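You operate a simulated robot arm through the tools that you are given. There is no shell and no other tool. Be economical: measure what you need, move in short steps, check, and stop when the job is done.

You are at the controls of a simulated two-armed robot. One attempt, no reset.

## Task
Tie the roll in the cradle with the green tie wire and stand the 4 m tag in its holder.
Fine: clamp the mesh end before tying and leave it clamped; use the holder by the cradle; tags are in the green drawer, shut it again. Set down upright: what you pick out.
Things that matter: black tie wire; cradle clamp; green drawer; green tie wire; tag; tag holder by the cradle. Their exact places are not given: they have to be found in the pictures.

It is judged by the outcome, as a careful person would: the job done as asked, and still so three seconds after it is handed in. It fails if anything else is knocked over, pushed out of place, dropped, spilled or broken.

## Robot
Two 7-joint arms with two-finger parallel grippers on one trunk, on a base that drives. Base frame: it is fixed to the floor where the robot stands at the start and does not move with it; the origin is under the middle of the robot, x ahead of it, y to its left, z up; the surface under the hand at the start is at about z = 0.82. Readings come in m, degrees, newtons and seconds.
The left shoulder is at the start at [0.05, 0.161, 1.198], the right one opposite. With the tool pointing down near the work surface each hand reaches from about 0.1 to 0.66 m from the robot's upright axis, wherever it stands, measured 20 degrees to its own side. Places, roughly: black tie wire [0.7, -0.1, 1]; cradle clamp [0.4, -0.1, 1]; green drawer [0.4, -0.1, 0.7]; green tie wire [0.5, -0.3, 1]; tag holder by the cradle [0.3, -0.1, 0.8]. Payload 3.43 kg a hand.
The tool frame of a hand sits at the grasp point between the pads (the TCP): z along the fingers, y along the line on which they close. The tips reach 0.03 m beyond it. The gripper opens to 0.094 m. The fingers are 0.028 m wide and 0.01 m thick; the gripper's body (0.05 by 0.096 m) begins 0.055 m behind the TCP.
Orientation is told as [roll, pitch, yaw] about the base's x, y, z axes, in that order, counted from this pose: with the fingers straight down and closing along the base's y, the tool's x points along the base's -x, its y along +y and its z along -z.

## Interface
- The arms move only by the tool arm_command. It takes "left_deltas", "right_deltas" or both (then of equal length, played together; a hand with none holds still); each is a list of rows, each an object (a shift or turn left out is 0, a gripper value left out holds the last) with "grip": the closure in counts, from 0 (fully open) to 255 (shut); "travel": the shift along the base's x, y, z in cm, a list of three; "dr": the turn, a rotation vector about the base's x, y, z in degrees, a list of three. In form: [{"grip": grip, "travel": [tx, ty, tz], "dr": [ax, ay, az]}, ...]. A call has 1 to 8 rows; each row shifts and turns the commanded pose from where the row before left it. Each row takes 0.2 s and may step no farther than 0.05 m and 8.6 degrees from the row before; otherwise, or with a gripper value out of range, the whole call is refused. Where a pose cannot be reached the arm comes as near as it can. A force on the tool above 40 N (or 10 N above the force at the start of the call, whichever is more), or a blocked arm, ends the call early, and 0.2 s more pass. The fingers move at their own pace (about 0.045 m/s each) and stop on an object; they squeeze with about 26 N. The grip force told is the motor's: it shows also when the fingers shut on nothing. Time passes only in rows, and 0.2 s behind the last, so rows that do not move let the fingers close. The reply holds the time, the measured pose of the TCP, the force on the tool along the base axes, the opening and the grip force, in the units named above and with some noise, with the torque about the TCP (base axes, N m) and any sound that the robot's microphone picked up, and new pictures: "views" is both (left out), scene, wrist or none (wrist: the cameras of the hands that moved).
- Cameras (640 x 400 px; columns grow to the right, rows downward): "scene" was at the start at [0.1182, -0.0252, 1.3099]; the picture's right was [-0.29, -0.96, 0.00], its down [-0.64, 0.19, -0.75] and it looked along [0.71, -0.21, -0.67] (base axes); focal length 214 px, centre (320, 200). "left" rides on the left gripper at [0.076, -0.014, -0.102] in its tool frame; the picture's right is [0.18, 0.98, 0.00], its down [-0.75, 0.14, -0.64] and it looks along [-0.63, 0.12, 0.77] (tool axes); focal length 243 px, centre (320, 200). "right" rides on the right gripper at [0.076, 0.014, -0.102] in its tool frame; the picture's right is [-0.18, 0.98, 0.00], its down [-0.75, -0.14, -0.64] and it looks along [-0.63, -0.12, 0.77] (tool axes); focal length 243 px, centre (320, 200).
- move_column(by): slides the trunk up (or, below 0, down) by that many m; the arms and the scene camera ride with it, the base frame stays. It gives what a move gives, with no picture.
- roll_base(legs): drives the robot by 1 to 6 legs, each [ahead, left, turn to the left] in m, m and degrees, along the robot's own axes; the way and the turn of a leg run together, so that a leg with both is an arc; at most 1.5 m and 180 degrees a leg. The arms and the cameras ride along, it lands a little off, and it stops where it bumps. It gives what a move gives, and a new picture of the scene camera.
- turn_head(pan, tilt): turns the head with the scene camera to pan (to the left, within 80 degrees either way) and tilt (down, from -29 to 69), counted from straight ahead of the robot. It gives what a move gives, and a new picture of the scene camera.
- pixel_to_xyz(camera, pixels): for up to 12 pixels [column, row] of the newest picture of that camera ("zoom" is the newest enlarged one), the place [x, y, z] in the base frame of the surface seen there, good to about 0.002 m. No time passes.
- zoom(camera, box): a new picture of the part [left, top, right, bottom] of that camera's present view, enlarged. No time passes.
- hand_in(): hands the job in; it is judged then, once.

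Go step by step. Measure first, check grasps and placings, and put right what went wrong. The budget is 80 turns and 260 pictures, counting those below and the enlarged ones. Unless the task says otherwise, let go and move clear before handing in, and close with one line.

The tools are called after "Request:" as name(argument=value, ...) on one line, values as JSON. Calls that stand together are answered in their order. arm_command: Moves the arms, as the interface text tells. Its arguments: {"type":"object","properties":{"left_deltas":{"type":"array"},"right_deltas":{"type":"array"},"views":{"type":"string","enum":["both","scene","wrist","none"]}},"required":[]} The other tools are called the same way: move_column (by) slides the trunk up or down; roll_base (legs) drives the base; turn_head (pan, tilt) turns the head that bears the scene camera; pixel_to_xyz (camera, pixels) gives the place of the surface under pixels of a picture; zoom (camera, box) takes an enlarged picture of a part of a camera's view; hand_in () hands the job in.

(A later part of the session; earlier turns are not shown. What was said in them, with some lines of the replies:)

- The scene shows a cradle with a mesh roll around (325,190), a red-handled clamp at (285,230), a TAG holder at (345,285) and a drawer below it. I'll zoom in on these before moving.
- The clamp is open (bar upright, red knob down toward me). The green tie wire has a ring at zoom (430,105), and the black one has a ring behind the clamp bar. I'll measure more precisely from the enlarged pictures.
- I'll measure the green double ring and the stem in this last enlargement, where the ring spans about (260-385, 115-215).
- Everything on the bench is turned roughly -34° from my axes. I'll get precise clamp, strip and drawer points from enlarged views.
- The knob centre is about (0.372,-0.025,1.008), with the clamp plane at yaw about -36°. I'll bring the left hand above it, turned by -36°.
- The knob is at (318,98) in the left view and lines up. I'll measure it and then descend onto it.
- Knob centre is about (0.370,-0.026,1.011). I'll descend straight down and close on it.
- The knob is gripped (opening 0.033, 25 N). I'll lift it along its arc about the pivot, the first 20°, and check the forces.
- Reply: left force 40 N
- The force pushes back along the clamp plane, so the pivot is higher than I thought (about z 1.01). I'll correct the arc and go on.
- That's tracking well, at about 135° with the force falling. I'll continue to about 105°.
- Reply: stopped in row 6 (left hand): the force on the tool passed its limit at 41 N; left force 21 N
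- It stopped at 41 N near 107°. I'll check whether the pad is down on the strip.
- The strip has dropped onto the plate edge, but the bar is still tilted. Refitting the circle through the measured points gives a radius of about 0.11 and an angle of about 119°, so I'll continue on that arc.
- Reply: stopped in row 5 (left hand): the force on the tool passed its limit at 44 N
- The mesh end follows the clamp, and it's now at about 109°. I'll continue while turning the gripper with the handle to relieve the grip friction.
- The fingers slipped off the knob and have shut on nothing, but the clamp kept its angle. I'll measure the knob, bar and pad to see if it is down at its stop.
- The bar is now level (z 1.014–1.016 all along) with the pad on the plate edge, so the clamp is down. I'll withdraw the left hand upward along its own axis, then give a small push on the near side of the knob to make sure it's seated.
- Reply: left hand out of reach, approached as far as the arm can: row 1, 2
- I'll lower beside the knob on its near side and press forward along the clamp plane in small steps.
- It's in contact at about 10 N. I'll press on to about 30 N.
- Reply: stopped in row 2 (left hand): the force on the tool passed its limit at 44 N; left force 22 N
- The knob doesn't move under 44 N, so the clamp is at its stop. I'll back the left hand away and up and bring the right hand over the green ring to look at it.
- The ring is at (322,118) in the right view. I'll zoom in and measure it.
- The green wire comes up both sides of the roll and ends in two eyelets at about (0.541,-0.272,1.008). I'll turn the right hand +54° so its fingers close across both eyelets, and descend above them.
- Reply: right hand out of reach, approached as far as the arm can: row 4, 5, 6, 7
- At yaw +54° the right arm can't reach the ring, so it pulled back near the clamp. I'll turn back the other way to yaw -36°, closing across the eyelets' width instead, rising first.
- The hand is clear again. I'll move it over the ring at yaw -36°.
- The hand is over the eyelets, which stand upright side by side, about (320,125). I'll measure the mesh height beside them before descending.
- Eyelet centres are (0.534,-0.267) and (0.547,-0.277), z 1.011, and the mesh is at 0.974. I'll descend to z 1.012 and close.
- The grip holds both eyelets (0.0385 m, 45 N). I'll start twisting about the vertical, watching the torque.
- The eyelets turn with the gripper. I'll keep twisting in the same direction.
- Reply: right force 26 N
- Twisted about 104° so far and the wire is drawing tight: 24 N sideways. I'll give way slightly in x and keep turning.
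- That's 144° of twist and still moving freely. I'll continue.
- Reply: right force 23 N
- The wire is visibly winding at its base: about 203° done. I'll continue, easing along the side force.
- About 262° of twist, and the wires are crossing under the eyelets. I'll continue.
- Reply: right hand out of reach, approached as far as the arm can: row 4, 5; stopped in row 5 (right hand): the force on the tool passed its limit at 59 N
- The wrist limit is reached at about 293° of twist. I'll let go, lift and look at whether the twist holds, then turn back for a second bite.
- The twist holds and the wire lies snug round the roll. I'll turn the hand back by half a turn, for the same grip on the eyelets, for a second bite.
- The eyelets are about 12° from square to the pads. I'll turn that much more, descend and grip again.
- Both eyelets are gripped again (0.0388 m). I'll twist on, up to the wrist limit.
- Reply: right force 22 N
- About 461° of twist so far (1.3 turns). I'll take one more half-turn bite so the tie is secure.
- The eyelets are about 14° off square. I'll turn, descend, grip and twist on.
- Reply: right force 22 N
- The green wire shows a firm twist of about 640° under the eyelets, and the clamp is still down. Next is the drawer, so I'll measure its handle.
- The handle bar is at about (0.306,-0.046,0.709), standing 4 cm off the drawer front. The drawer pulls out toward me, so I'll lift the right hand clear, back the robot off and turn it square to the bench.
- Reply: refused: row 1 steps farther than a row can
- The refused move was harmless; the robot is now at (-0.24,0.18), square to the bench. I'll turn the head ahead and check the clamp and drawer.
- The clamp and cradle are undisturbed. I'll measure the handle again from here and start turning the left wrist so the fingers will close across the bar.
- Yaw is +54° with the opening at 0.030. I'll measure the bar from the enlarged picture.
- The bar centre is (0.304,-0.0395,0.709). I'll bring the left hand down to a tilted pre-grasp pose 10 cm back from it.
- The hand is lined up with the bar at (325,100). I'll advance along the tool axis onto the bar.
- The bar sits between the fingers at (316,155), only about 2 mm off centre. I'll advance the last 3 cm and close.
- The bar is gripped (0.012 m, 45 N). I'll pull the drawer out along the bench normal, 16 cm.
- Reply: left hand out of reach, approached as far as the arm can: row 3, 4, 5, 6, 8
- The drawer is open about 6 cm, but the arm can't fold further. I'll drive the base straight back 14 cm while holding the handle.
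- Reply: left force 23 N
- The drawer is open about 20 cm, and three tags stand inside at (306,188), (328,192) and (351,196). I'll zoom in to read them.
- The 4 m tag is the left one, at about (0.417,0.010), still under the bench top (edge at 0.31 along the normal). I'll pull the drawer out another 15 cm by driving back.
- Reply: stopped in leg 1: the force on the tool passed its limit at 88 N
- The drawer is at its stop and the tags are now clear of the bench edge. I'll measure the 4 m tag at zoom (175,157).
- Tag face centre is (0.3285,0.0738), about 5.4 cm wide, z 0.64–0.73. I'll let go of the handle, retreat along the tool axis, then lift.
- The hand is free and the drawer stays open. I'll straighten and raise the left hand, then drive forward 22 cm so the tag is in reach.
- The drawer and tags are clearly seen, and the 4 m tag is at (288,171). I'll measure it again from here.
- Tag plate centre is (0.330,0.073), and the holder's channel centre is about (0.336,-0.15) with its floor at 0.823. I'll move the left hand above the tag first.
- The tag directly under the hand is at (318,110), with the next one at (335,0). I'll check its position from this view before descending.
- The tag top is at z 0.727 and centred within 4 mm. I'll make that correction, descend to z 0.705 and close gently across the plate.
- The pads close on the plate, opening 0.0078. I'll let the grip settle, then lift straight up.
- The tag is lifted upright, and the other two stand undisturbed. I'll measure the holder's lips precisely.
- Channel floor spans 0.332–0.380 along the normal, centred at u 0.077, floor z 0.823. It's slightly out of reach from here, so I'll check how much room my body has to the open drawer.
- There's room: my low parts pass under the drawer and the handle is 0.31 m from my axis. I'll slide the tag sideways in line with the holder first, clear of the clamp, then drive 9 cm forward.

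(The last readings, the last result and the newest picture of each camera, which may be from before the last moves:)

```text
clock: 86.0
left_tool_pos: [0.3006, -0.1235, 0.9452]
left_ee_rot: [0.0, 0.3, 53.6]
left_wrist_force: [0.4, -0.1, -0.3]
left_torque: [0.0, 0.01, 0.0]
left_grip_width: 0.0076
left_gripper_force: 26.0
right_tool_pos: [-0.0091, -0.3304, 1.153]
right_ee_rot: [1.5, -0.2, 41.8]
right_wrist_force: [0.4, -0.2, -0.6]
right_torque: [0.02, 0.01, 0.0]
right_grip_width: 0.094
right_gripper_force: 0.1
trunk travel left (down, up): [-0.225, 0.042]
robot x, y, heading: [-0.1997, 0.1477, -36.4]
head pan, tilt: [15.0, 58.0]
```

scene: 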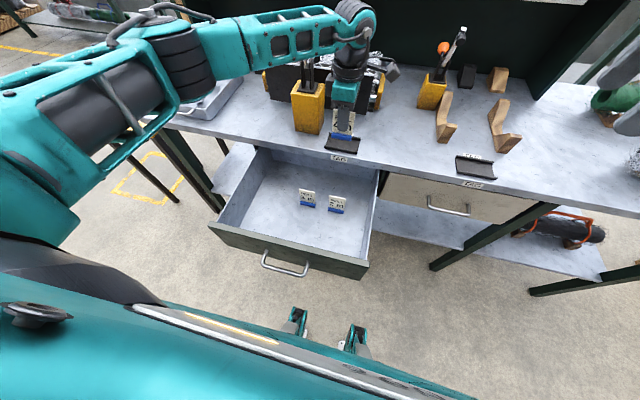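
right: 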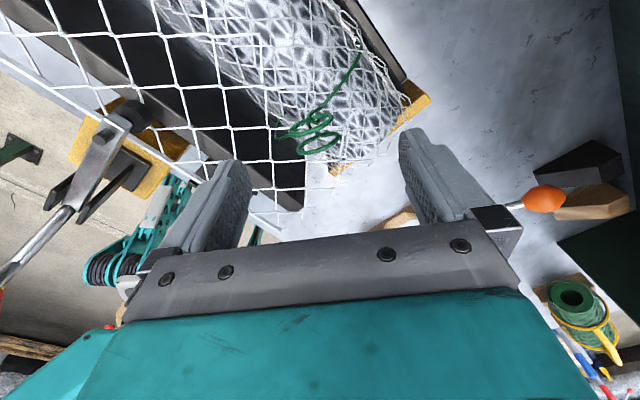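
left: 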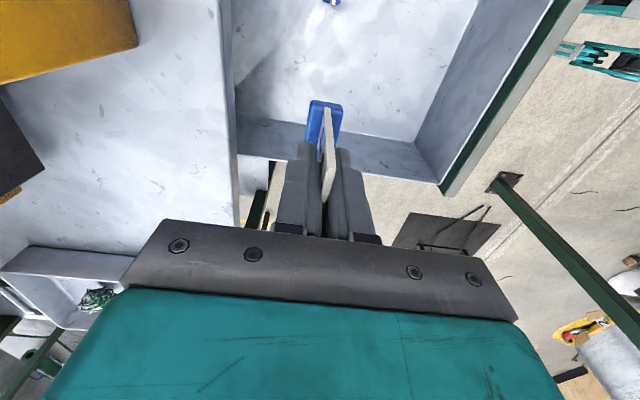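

The drawer hasn't moved. I'll move over the channel, lower to about 2.5 cm above, and check.

Request:
arm_command(left_deltas=[{"travel": [1.62, -1.18, 0]}, {"travel": [1.6, -1.22, 0]}, {"travel": [0, 0, -3.3]}, {"travel": [0, 0, 0]}])

Request:
zoom(camera="scene", box=[300, 70, 400, 170])

Request:
zoom(camera="left", box=[220, 40, 420, 220])

```text
clock: 87.0
left_tool_pos: [0.3319, -0.1488, 0.9131]
left_ee_rot: [-0.1, 0.2, 53.6]
left_wrist_force: [-0.2, 0.2, -0.2]
left_torque: [0.02, 0.0, -0.04]
left_grip_width: 0.0076
left_gripper_force: 25.9
right_tool_pos: [-0.0086, -0.33, 1.1532]
right_ee_rot: [1.5, -0.2, 41.9]
right_wrist_force: [1.0, 0.6, -0.8]
right_torque: [-0.01, 0.01, 0.01]
right_grip_width: 0.0941
right_gripper_force: 0.1
trunk travel left (down, up): [-0.225, 0.042]
robot x, y, heading: [-0.1983, 0.1443, -36.0]
head pan, tilt: [15.0, 58.0]
```

scene: 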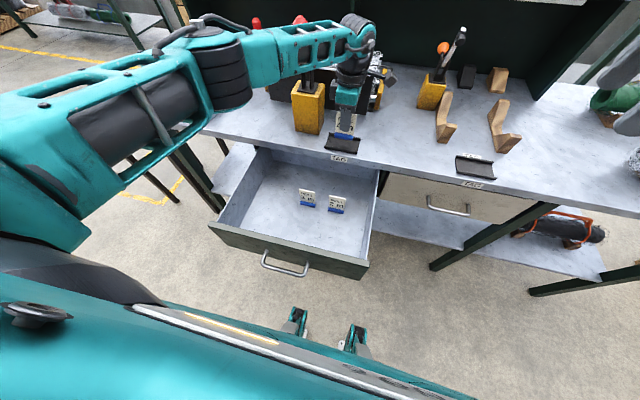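
left: 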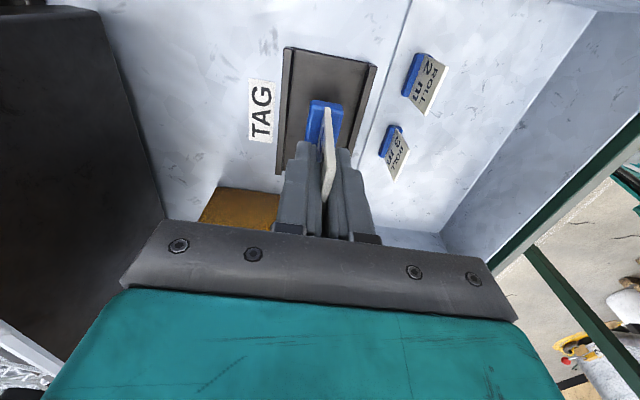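

```text
4.00 times, centred on (350, 120) of scene
```

zoom: 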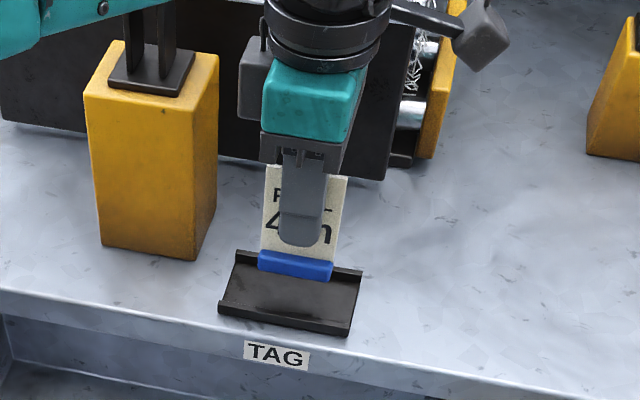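

```text
2.22 times, centred on (320, 130) of left
```

zoom: 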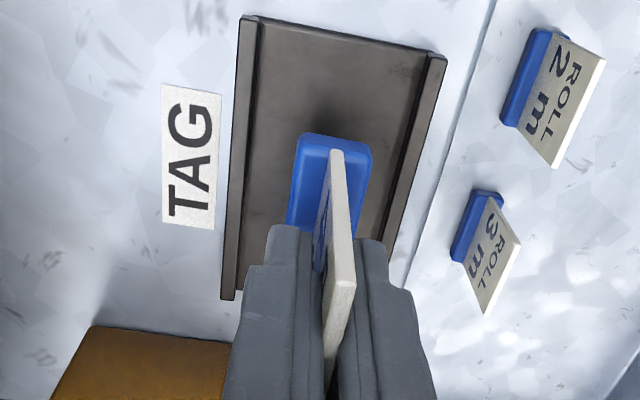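

The base hangs centred between the lips. I'll lower the last 2.6 cm in small steps, watching the contact force.

Request:
arm_command(left_deltas=[{"travel": [0, 0, -1]}, {"travel": [0, 0, -1]}, {"travel": [0, 0, -0.3]}, {"travel": [0, 0, -0.2]}, {"travel": [0, 0, -0.15]}], views="none")

Request:
zoom(camera="scene", box=[310, 90, 390, 160])

```text
clock: 88.2
left_tool_pos: [0.3327, -0.1479, 0.8866]
left_ee_rot: [-0.1, 0.3, 53.5]
left_wrist_force: [0.2, 0.0, -0.4]
left_torque: [0.01, -0.01, 0.01]
left_grip_width: 0.0076
left_gripper_force: 25.9
right_tool_pos: [-0.01, -0.329, 1.1525]
right_ee_rot: [1.5, -0.2, 41.8]
right_wrist_force: [0.8, -0.2, 0.2]
right_torque: [0.02, 0.02, 0.0]
right_grip_width: 0.0941
right_gripper_force: 0.1
trunk travel left (down, up): [-0.225, 0.042]
robot x, y, heading: [-0.1981, 0.1439, -36.0]
head pan, tilt: [15.0, 58.0]
```

```text
5.71 times, centred on (350, 125) of scene
```

zoom: 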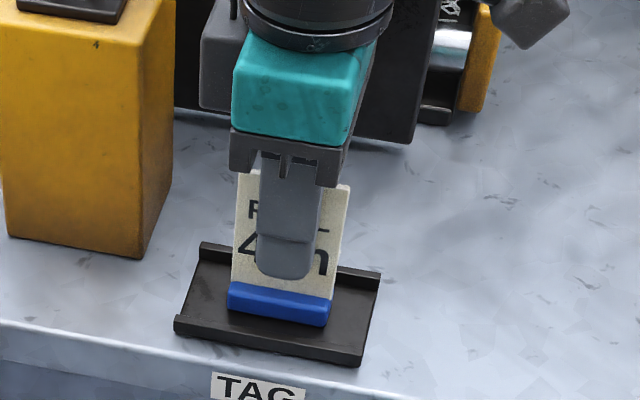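

No contact force yet, so I'll go on down by 1 mm steps.

Request:
arm_command(left_deltas=[{"travel": [0, 0, -0.1]}, {"travel": [0, 0, -0.1]}, {"travel": [0, 0, -0.1]}, {"travel": [0, 0, 0]}], views="wrist")

```text
clock: 89.2
left_tool_pos: [0.3323, -0.1486, 0.8849]
left_ee_rot: [-0.2, 0.3, 53.6]
left_wrist_force: [0.8, -0.5, 13.2]
left_torque: [0.05, -0.02, 0.02]
left_grip_width: 0.0073
left_gripper_force: 26.1
right_tool_pos: [-0.0105, -0.3284, 1.1544]
right_ee_rot: [1.4, -0.2, 41.8]
right_wrist_force: [-0.4, 0.7, 0.1]
right_torque: [0.0, -0.01, 0.0]
right_grip_width: 0.0942
right_gripper_force: 0.1
trunk travel left (down, up): [-0.225, 0.042]
robot x, y, heading: [-0.2007, 0.1434, -36.1]
head pan, tilt: [15.0, 58.0]
```

left: 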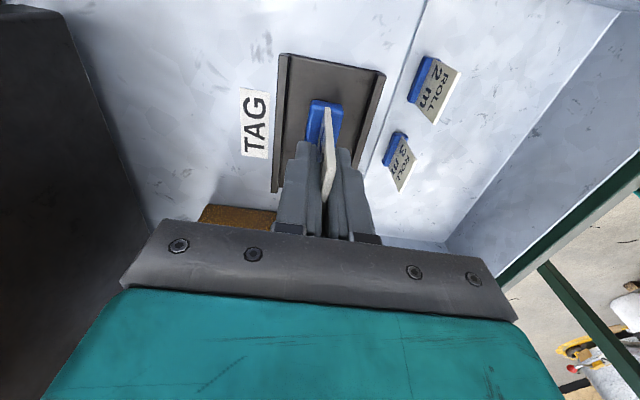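

The tag stands on the channel floor (13 N). I'll ease off, open part-way and lift straight up.

Request:
arm_command(left_deltas=[{"travel": [0, 0, 0.1]}, {"grip": 130}, {"grip": 130}, {"grip": 130}, {"travel": [0, 0, 3]}, {"travel": [0, 0, 4]}, {"travel": [-1.6, 1.2, 4]}, {"travel": [-3.2, 2.4, 2]}], views="none")

Request:
zoom(camera="scene", box=[290, 80, 400, 170])

```text
clock: 91.0
left_tool_pos: [0.2859, -0.1127, 1.0134]
left_ee_rot: [-0.1, 0.3, 53.7]
left_wrist_force: [-1.0, -0.3, 0.5]
left_torque: [-0.03, 0.0, -0.01]
left_grip_width: 0.0461
left_gripper_force: 0.0
right_tool_pos: [-0.0099, -0.3288, 1.1533]
right_ee_rot: [1.4, -0.2, 41.7]
right_wrist_force: [-0.3, 0.3, 0.1]
right_torque: [-0.01, 0.02, -0.03]
right_grip_width: 0.094
right_gripper_force: 0.2
trunk travel left (down, up): [-0.225, 0.042]
robot x, y, heading: [-0.1955, 0.1428, -35.8]
head pan, tilt: [15.0, 58.0]
```

```text
4.44 times, centred on (345, 125) of scene
```

zoom: 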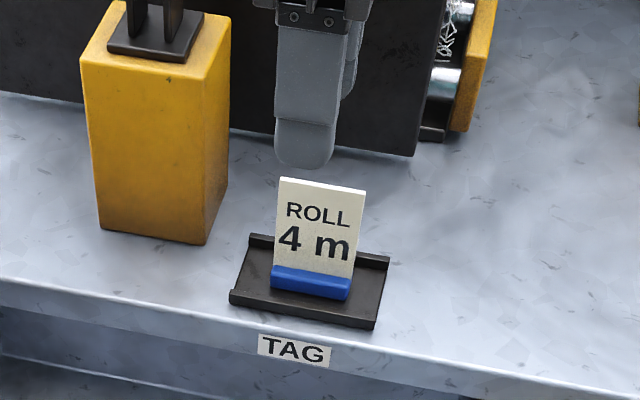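

The 4 m tag stands square in the holder by the cradle, facing out. Now I'll back off 31 cm to shut the drawer the way I opened it.

Request:
arm_command(left_deltas=[{"travel": [-3.2, 2.4, 0]}], views="none")

Request:
roll_base(legs=[[-0.31, 0, 0]])

Request:
zoom(camera="scene", box=[250, 150, 370, 230])

```text
clock: 91.4
left_tool_pos: [0.2523, -0.0871, 1.0148]
left_ee_rot: [0.0, 0.3, 53.8]
left_wrist_force: [-0.2, 0.9, -0.6]
left_torque: [0.01, -0.01, -0.01]
left_grip_width: 0.0461
left_gripper_force: 0.0
right_tool_pos: [-0.0104, -0.3289, 1.1535]
right_ee_rot: [1.4, -0.1, 41.7]
right_wrist_force: [0.6, 0.6, 0.3]
right_torque: [-0.03, 0.01, 0.01]
right_grip_width: 0.094
right_gripper_force: 0.1
trunk travel left (down, up): [-0.225, 0.042]
robot x, y, heading: [-0.2011, 0.1494, -36.4]
head pan, tilt: [15.0, 58.0]
```

```text
clock: 93.5
left_tool_pos: [0.0014, 0.0966, 1.0151]
left_ee_rot: [-0.1, 0.2, 53.7]
left_wrist_force: [-0.9, -0.4, 1.1]
left_torque: [-0.02, -0.03, -0.01]
left_grip_width: 0.046
left_gripper_force: 0.1
right_tool_pos: [-0.2612, -0.1449, 1.1533]
right_ee_rot: [1.5, -0.2, 42.0]
right_wrist_force: [-0.2, -0.4, 0.3]
right_torque: [-0.02, -0.01, 0.02]
right_grip_width: 0.0939
right_gripper_force: 0.0
trunk travel left (down, up): [-0.225, 0.042]
robot x, y, heading: [-0.4503, 0.3275, -36.1]
head pan, tilt: [15.0, 58.0]
```

scene: 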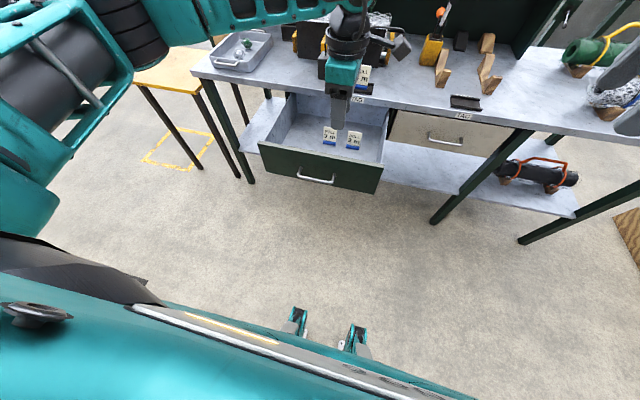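

```text
5.00 times, centred on (310, 190) of scene
```

zoom: 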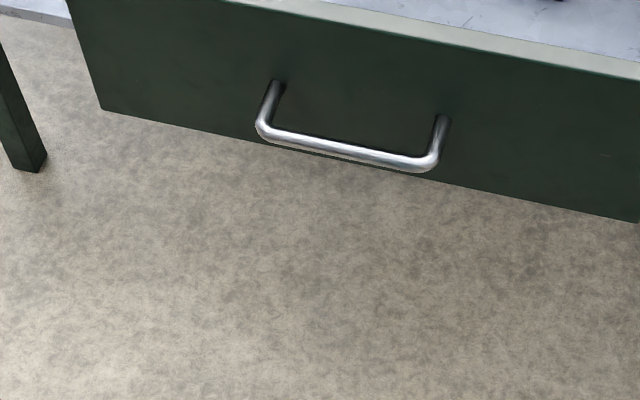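

I'll measure the bar at its present place.

Request:
pixel_to_xyz(camera="zoom", pixels=[[300, 140], [350, 150], [400, 160], [350, 154], [350, 80], [265, 115], [437, 145]])

```text
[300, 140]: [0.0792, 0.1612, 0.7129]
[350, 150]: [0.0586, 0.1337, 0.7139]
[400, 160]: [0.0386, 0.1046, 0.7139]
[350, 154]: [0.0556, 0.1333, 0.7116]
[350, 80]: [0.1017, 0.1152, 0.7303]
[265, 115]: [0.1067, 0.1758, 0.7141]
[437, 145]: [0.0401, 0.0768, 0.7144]
```

The bar centre is (0.059,0.1345,0.708). I'll go to the tilted pre-grasp pose again.

Request:
arm_command(left_deltas=[{"travel": [-1.5, 2.5, -2], "grip": 165, "dr": [-4.7, -6.47, 0]}, {"travel": [0, 2, -4], "dr": [-4.7, -6.47, 0]}, {"travel": [0, 2, -4], "dr": [-4.7, -6.47, 0]}, {"travel": [0, 1.5, -4], "dr": [-4.7, -6.47, 0]}, {"travel": [1.7, 0, -4], "dr": [-4.7, -6.47, 0]}, {"travel": [0, 0, -3.9]}, {"travel": [0, 0, 0]}])

```text
clock: 95.1
left_tool_pos: [0.0038, 0.1753, 0.7944]
left_ee_rot: [-40.1, 0.2, 53.6]
left_wrist_force: [0.2, -0.1, -0.2]
left_torque: [-0.02, 0.02, 0.0]
left_grip_width: 0.0333
left_gripper_force: 0.1
right_tool_pos: [-0.2593, -0.1448, 1.1537]
right_ee_rot: [1.5, -0.1, 42.0]
right_wrist_force: [-0.4, -0.6, 0.7]
right_torque: [0.0, 0.02, 0.0]
right_grip_width: 0.0938
right_gripper_force: 0.1
trunk travel left (down, up): [-0.225, 0.042]
robot x, y, heading: [-0.4482, 0.3245, -36.2]
head pan, tilt: [15.0, 58.0]
```

scene: 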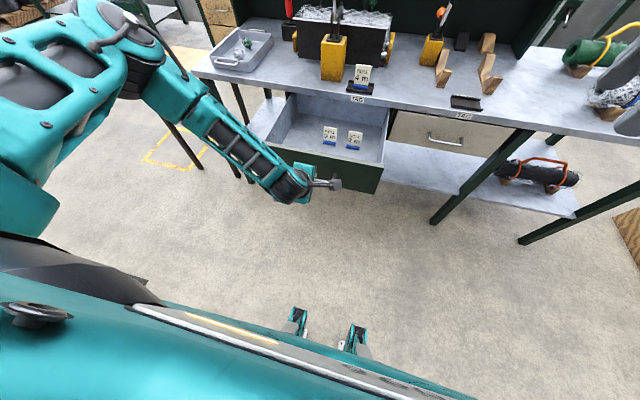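
left: 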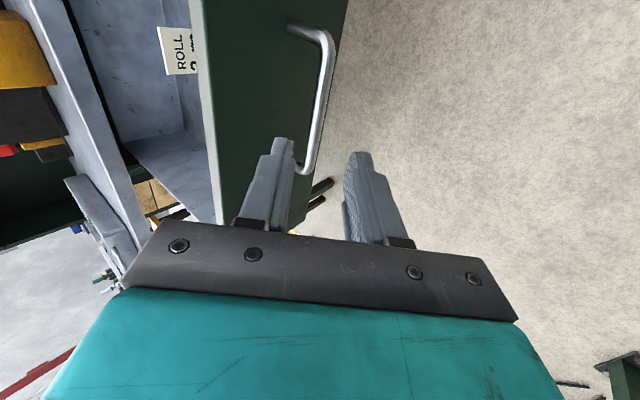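

The bar lies straight ahead between the fingers (320,117). I'll advance and grip it.

Request:
arm_command(left_deltas=[{"travel": [1.7, -1.2, -2.5]}, {"travel": [1.7, -1.2, -2.5]}, {"travel": [1.7, -1.2, -2.5]}, {"grip": 255}, {"grip": 255}, {"grip": 255}, {"grip": 255}], views="wrist")

```text
clock: 96.7
left_tool_pos: [0.056, 0.1388, 0.7199]
left_ee_rot: [-40.1, 0.0, 53.7]
left_wrist_force: [5.1, -2.9, 9.2]
left_torque: [-0.03, -0.12, -0.1]
left_grip_width: 0.0118
left_gripper_force: 44.6
right_tool_pos: [-0.2605, -0.1462, 1.1539]
right_ee_rot: [1.4, -0.2, 41.9]
right_wrist_force: [-0.7, 0.7, -0.7]
right_torque: [0.02, -0.02, 0.02]
right_grip_width: 0.0938
right_gripper_force: 0.1
trunk travel left (down, up): [-0.225, 0.042]
robot x, y, heading: [-0.4509, 0.329, -35.7]
head pan, tilt: [15.0, 58.0]
```

left: 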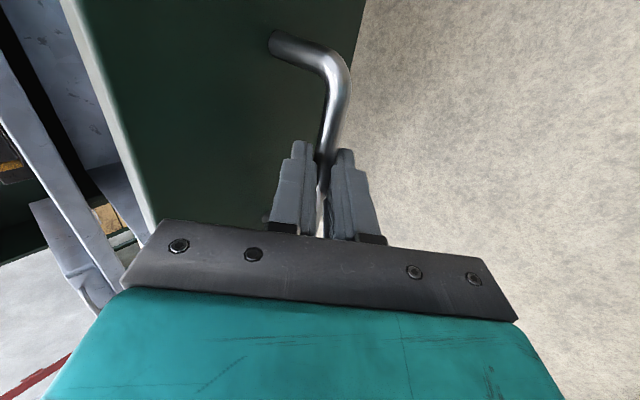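

The handle is gripped. I'll drive forward 27 cm to push the drawer in, then finish with the arm.

Request:
roll_base(legs=[[0.14, 0, 0], [0.13, 0, 0]])

```text
clock: 99.0
left_tool_pos: [0.2728, -0.0181, 0.7203]
left_ee_rot: [-40.2, -0.2, 53.8]
left_wrist_force: [4.8, 9.2, 20.4]
left_torque: [0.14, -0.23, 0.0]
left_grip_width: 0.0118
left_gripper_force: 44.9
right_tool_pos: [-0.0439, -0.3035, 1.1552]
right_ee_rot: [1.4, -0.3, 41.8]
right_wrist_force: [0.1, -1.1, -0.5]
right_torque: [0.01, 0.01, 0.01]
right_grip_width: 0.094
right_gripper_force: 0.1
trunk travel left (down, up): [-0.225, 0.042]
robot x, y, heading: [-0.2296, 0.1674, -36.1]
head pan, tilt: [15.0, 58.0]
```

scene: 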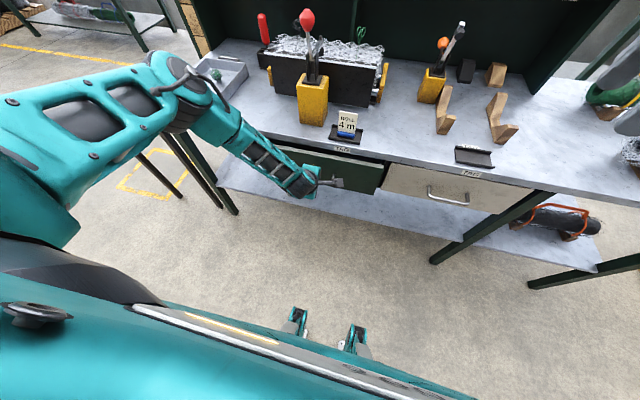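

The drawer is 3.2 cm from shut. I'll push the rest with the arm in small steps.

Request:
arm_command(left_deltas=[{"travel": [0.65, -0.47, 0]}, {"travel": [0.65, -0.47, 0]}, {"travel": [0.65, -0.47, 0]}, {"travel": [0.65, -0.47, 0]}, {"travel": [0.24, -0.18, 0]}, {"travel": [0, 0, 0]}], views="none")

Request:
zoom(camera="scene", box=[270, 90, 430, 220])

```text
clock: 100.3
left_tool_pos: [0.2998, -0.0372, 0.7209]
left_ee_rot: [-40.0, -0.1, 53.8]
left_wrist_force: [-19.2, 18.6, 15.8]
left_torque: [0.68, -0.28, 0.49]
left_grip_width: 0.0117
left_gripper_force: 44.6
right_tool_pos: [-0.045, -0.3033, 1.1554]
right_ee_rot: [1.3, -0.3, 41.9]
right_wrist_force: [-0.3, 0.2, 0.4]
right_torque: [0.02, 0.02, 0.0]
right_grip_width: 0.0941
right_gripper_force: 0.2
trunk travel left (down, up): [-0.225, 0.042]
robot x, y, heading: [-0.2335, 0.1679, -36.2]
head pan, tilt: [15.0, 58.0]
```

```text
3.08 times, centred on (350, 155) of scene
```

zoom: 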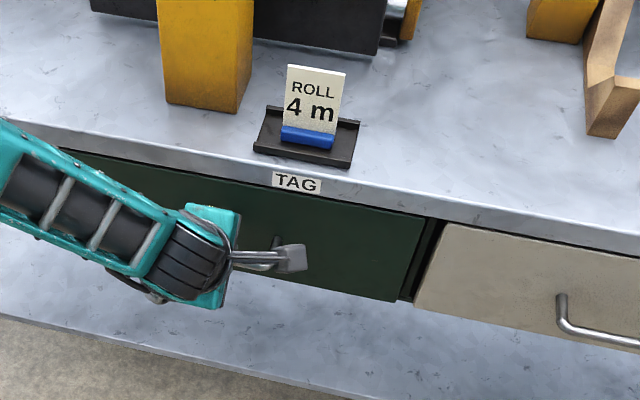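

The drawer is at its closed position with 27 N of push-back. I'll relax the push, open the fingers and withdraw along the tool axis.

Request:
arm_command(left_deltas=[{"travel": [-0.1, 0.07, -0.1]}, {"grip": 165}, {"grip": 165}, {"travel": [-0.52, 0.38, 0.77]}, {"travel": [-1.56, 1.13, 2.3]}, {"travel": [-1.56, 1.13, 2.3]}, {"travel": [-1.56, 1.13, 2.3]}, {"travel": [-1.5, 1.1, 3]}], views="none")

Request:
roll_base(legs=[[-0.15, 0, 0]])

Request:
turn_head(pan=15, tilt=40)

Request:
zoom(camera="scene", box=[250, 60, 430, 220])

```text
clock: 102.2
left_tool_pos: [0.2346, 0.0111, 0.8264]
left_ee_rot: [-40.1, -0.1, 53.7]
left_wrist_force: [0.6, 0.0, -0.2]
left_torque: [0.02, 0.03, 0.0]
left_grip_width: 0.0333
left_gripper_force: 0.1
right_tool_pos: [-0.0428, -0.3025, 1.1539]
right_ee_rot: [1.4, -0.2, 41.8]
right_wrist_force: [0.1, 0.9, -0.3]
right_torque: [-0.02, 0.0, -0.03]
right_grip_width: 0.0938
right_gripper_force: 0.1
trunk travel left (down, up): [-0.225, 0.042]
robot x, y, heading: [-0.2342, 0.171, -36.0]
head pan, tilt: [15.0, 58.0]
```

```text
clock: 103.5
left_tool_pos: [0.1136, 0.0975, 0.8243]
left_ee_rot: [-40.1, -0.1, 53.9]
left_wrist_force: [0.3, -0.3, -0.6]
left_torque: [-0.01, 0.0, -0.01]
left_grip_width: 0.0332
left_gripper_force: 0.1
right_tool_pos: [-0.1622, -0.2167, 1.1542]
right_ee_rot: [1.5, -0.3, 41.8]
right_wrist_force: [0.6, -0.9, -0.3]
right_torque: [-0.04, -0.01, 0.01]
right_grip_width: 0.0941
right_gripper_force: 0.0
trunk travel left (down, up): [-0.225, 0.042]
robot x, y, heading: [-0.352, 0.2541, -36.0]
head pan, tilt: [15.0, 58.0]
```

scene: 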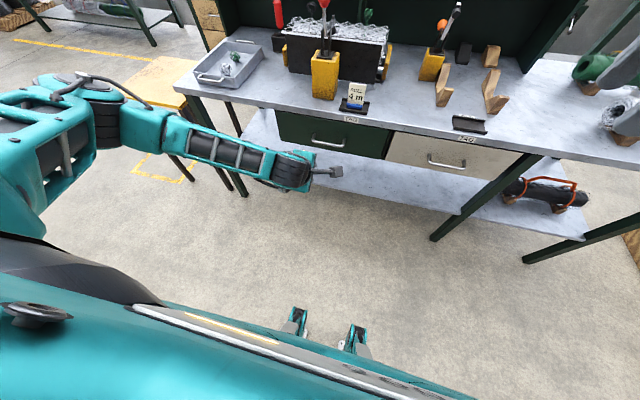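

```text
clock: 104.3
left_tool_pos: [0.1143, 0.0976, 0.8241]
left_ee_rot: [-40.2, -0.1, 53.8]
left_wrist_force: [0.0, 0.5, -0.1]
left_torque: [0.01, 0.01, 0.03]
left_grip_width: 0.0332
left_gripper_force: 0.1
right_tool_pos: [-0.1618, -0.217, 1.154]
right_ee_rot: [1.5, -0.2, 41.8]
right_wrist_force: [0.6, -1.3, 0.1]
right_torque: [-0.01, -0.01, 0.02]
right_grip_width: 0.094
right_gripper_force: 0.1
trunk travel left (down, up): [-0.225, 0.042]
robot x, y, heading: [-0.3504, 0.2586, -36.0]
head pan, tilt: [15.0, 40.0]
```

scene: 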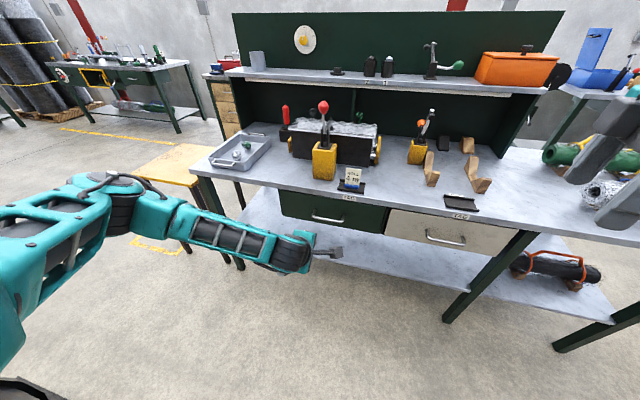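

```text
2.50 times, centred on (340, 140) of scene
```

zoom: 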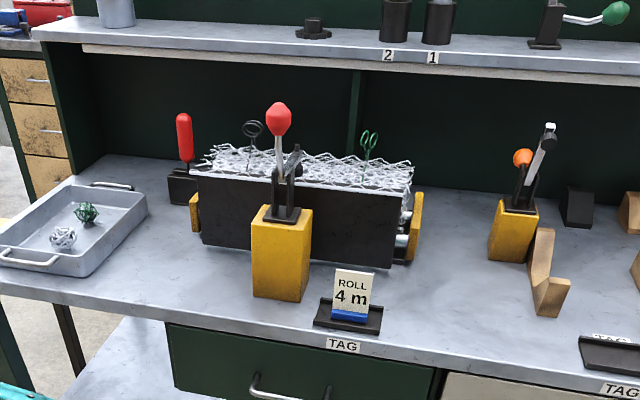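

Everything looks in place. I'll check by measurement that the drawer front is flush and the clamp bar still level.

Request:
pixel_to_xyz(camera="zoom", pixels=[[230, 360], [380, 385], [290, 165], [260, 378]])

Request:
zoom(camera="scene", box=[270, 90, 400, 170])

Request:
zoom(camera="scene", box=[270, 175, 430, 245])

```text
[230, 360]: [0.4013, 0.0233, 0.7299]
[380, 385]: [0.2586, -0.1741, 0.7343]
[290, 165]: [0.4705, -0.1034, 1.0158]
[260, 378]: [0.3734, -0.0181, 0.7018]
```

```text
4.92 times, centred on (335, 130) of scene
```

zoom: 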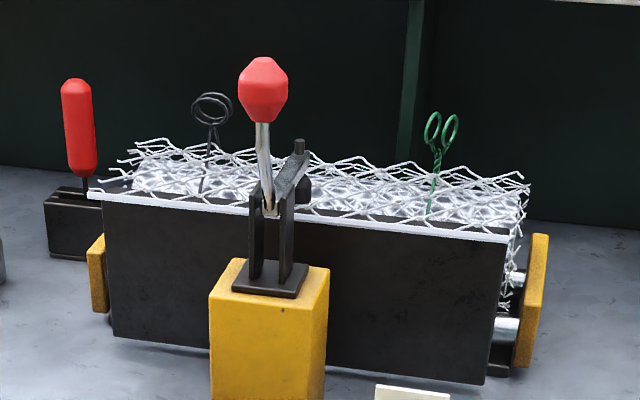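

```text
4.00 times, centred on (350, 210) of scene
```

zoom: 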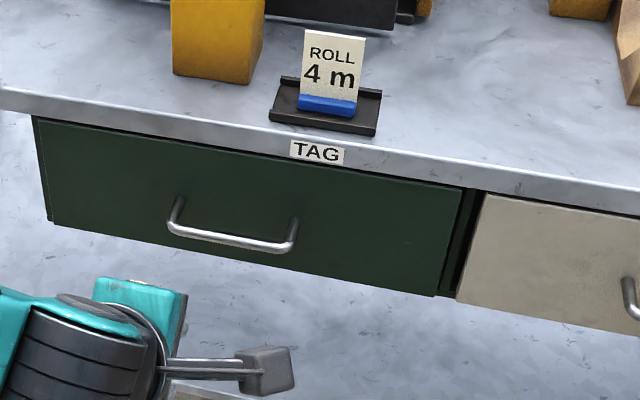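

The drawer front is at 0.311, the same as at the start. The clamp bar is level at z 1.016, the green wire is visibly twisted, the 4 m tag stands in its holder, and both hands are clear. I'll hand in.

Request:
hand_in()

```text
The job is handed in.
```

I clamped the mesh end and left it clamped, tied the roll with the green wire (about 1.8 turns), stood the 4 m tag in the holder by the cradle, and shut the green drawer.
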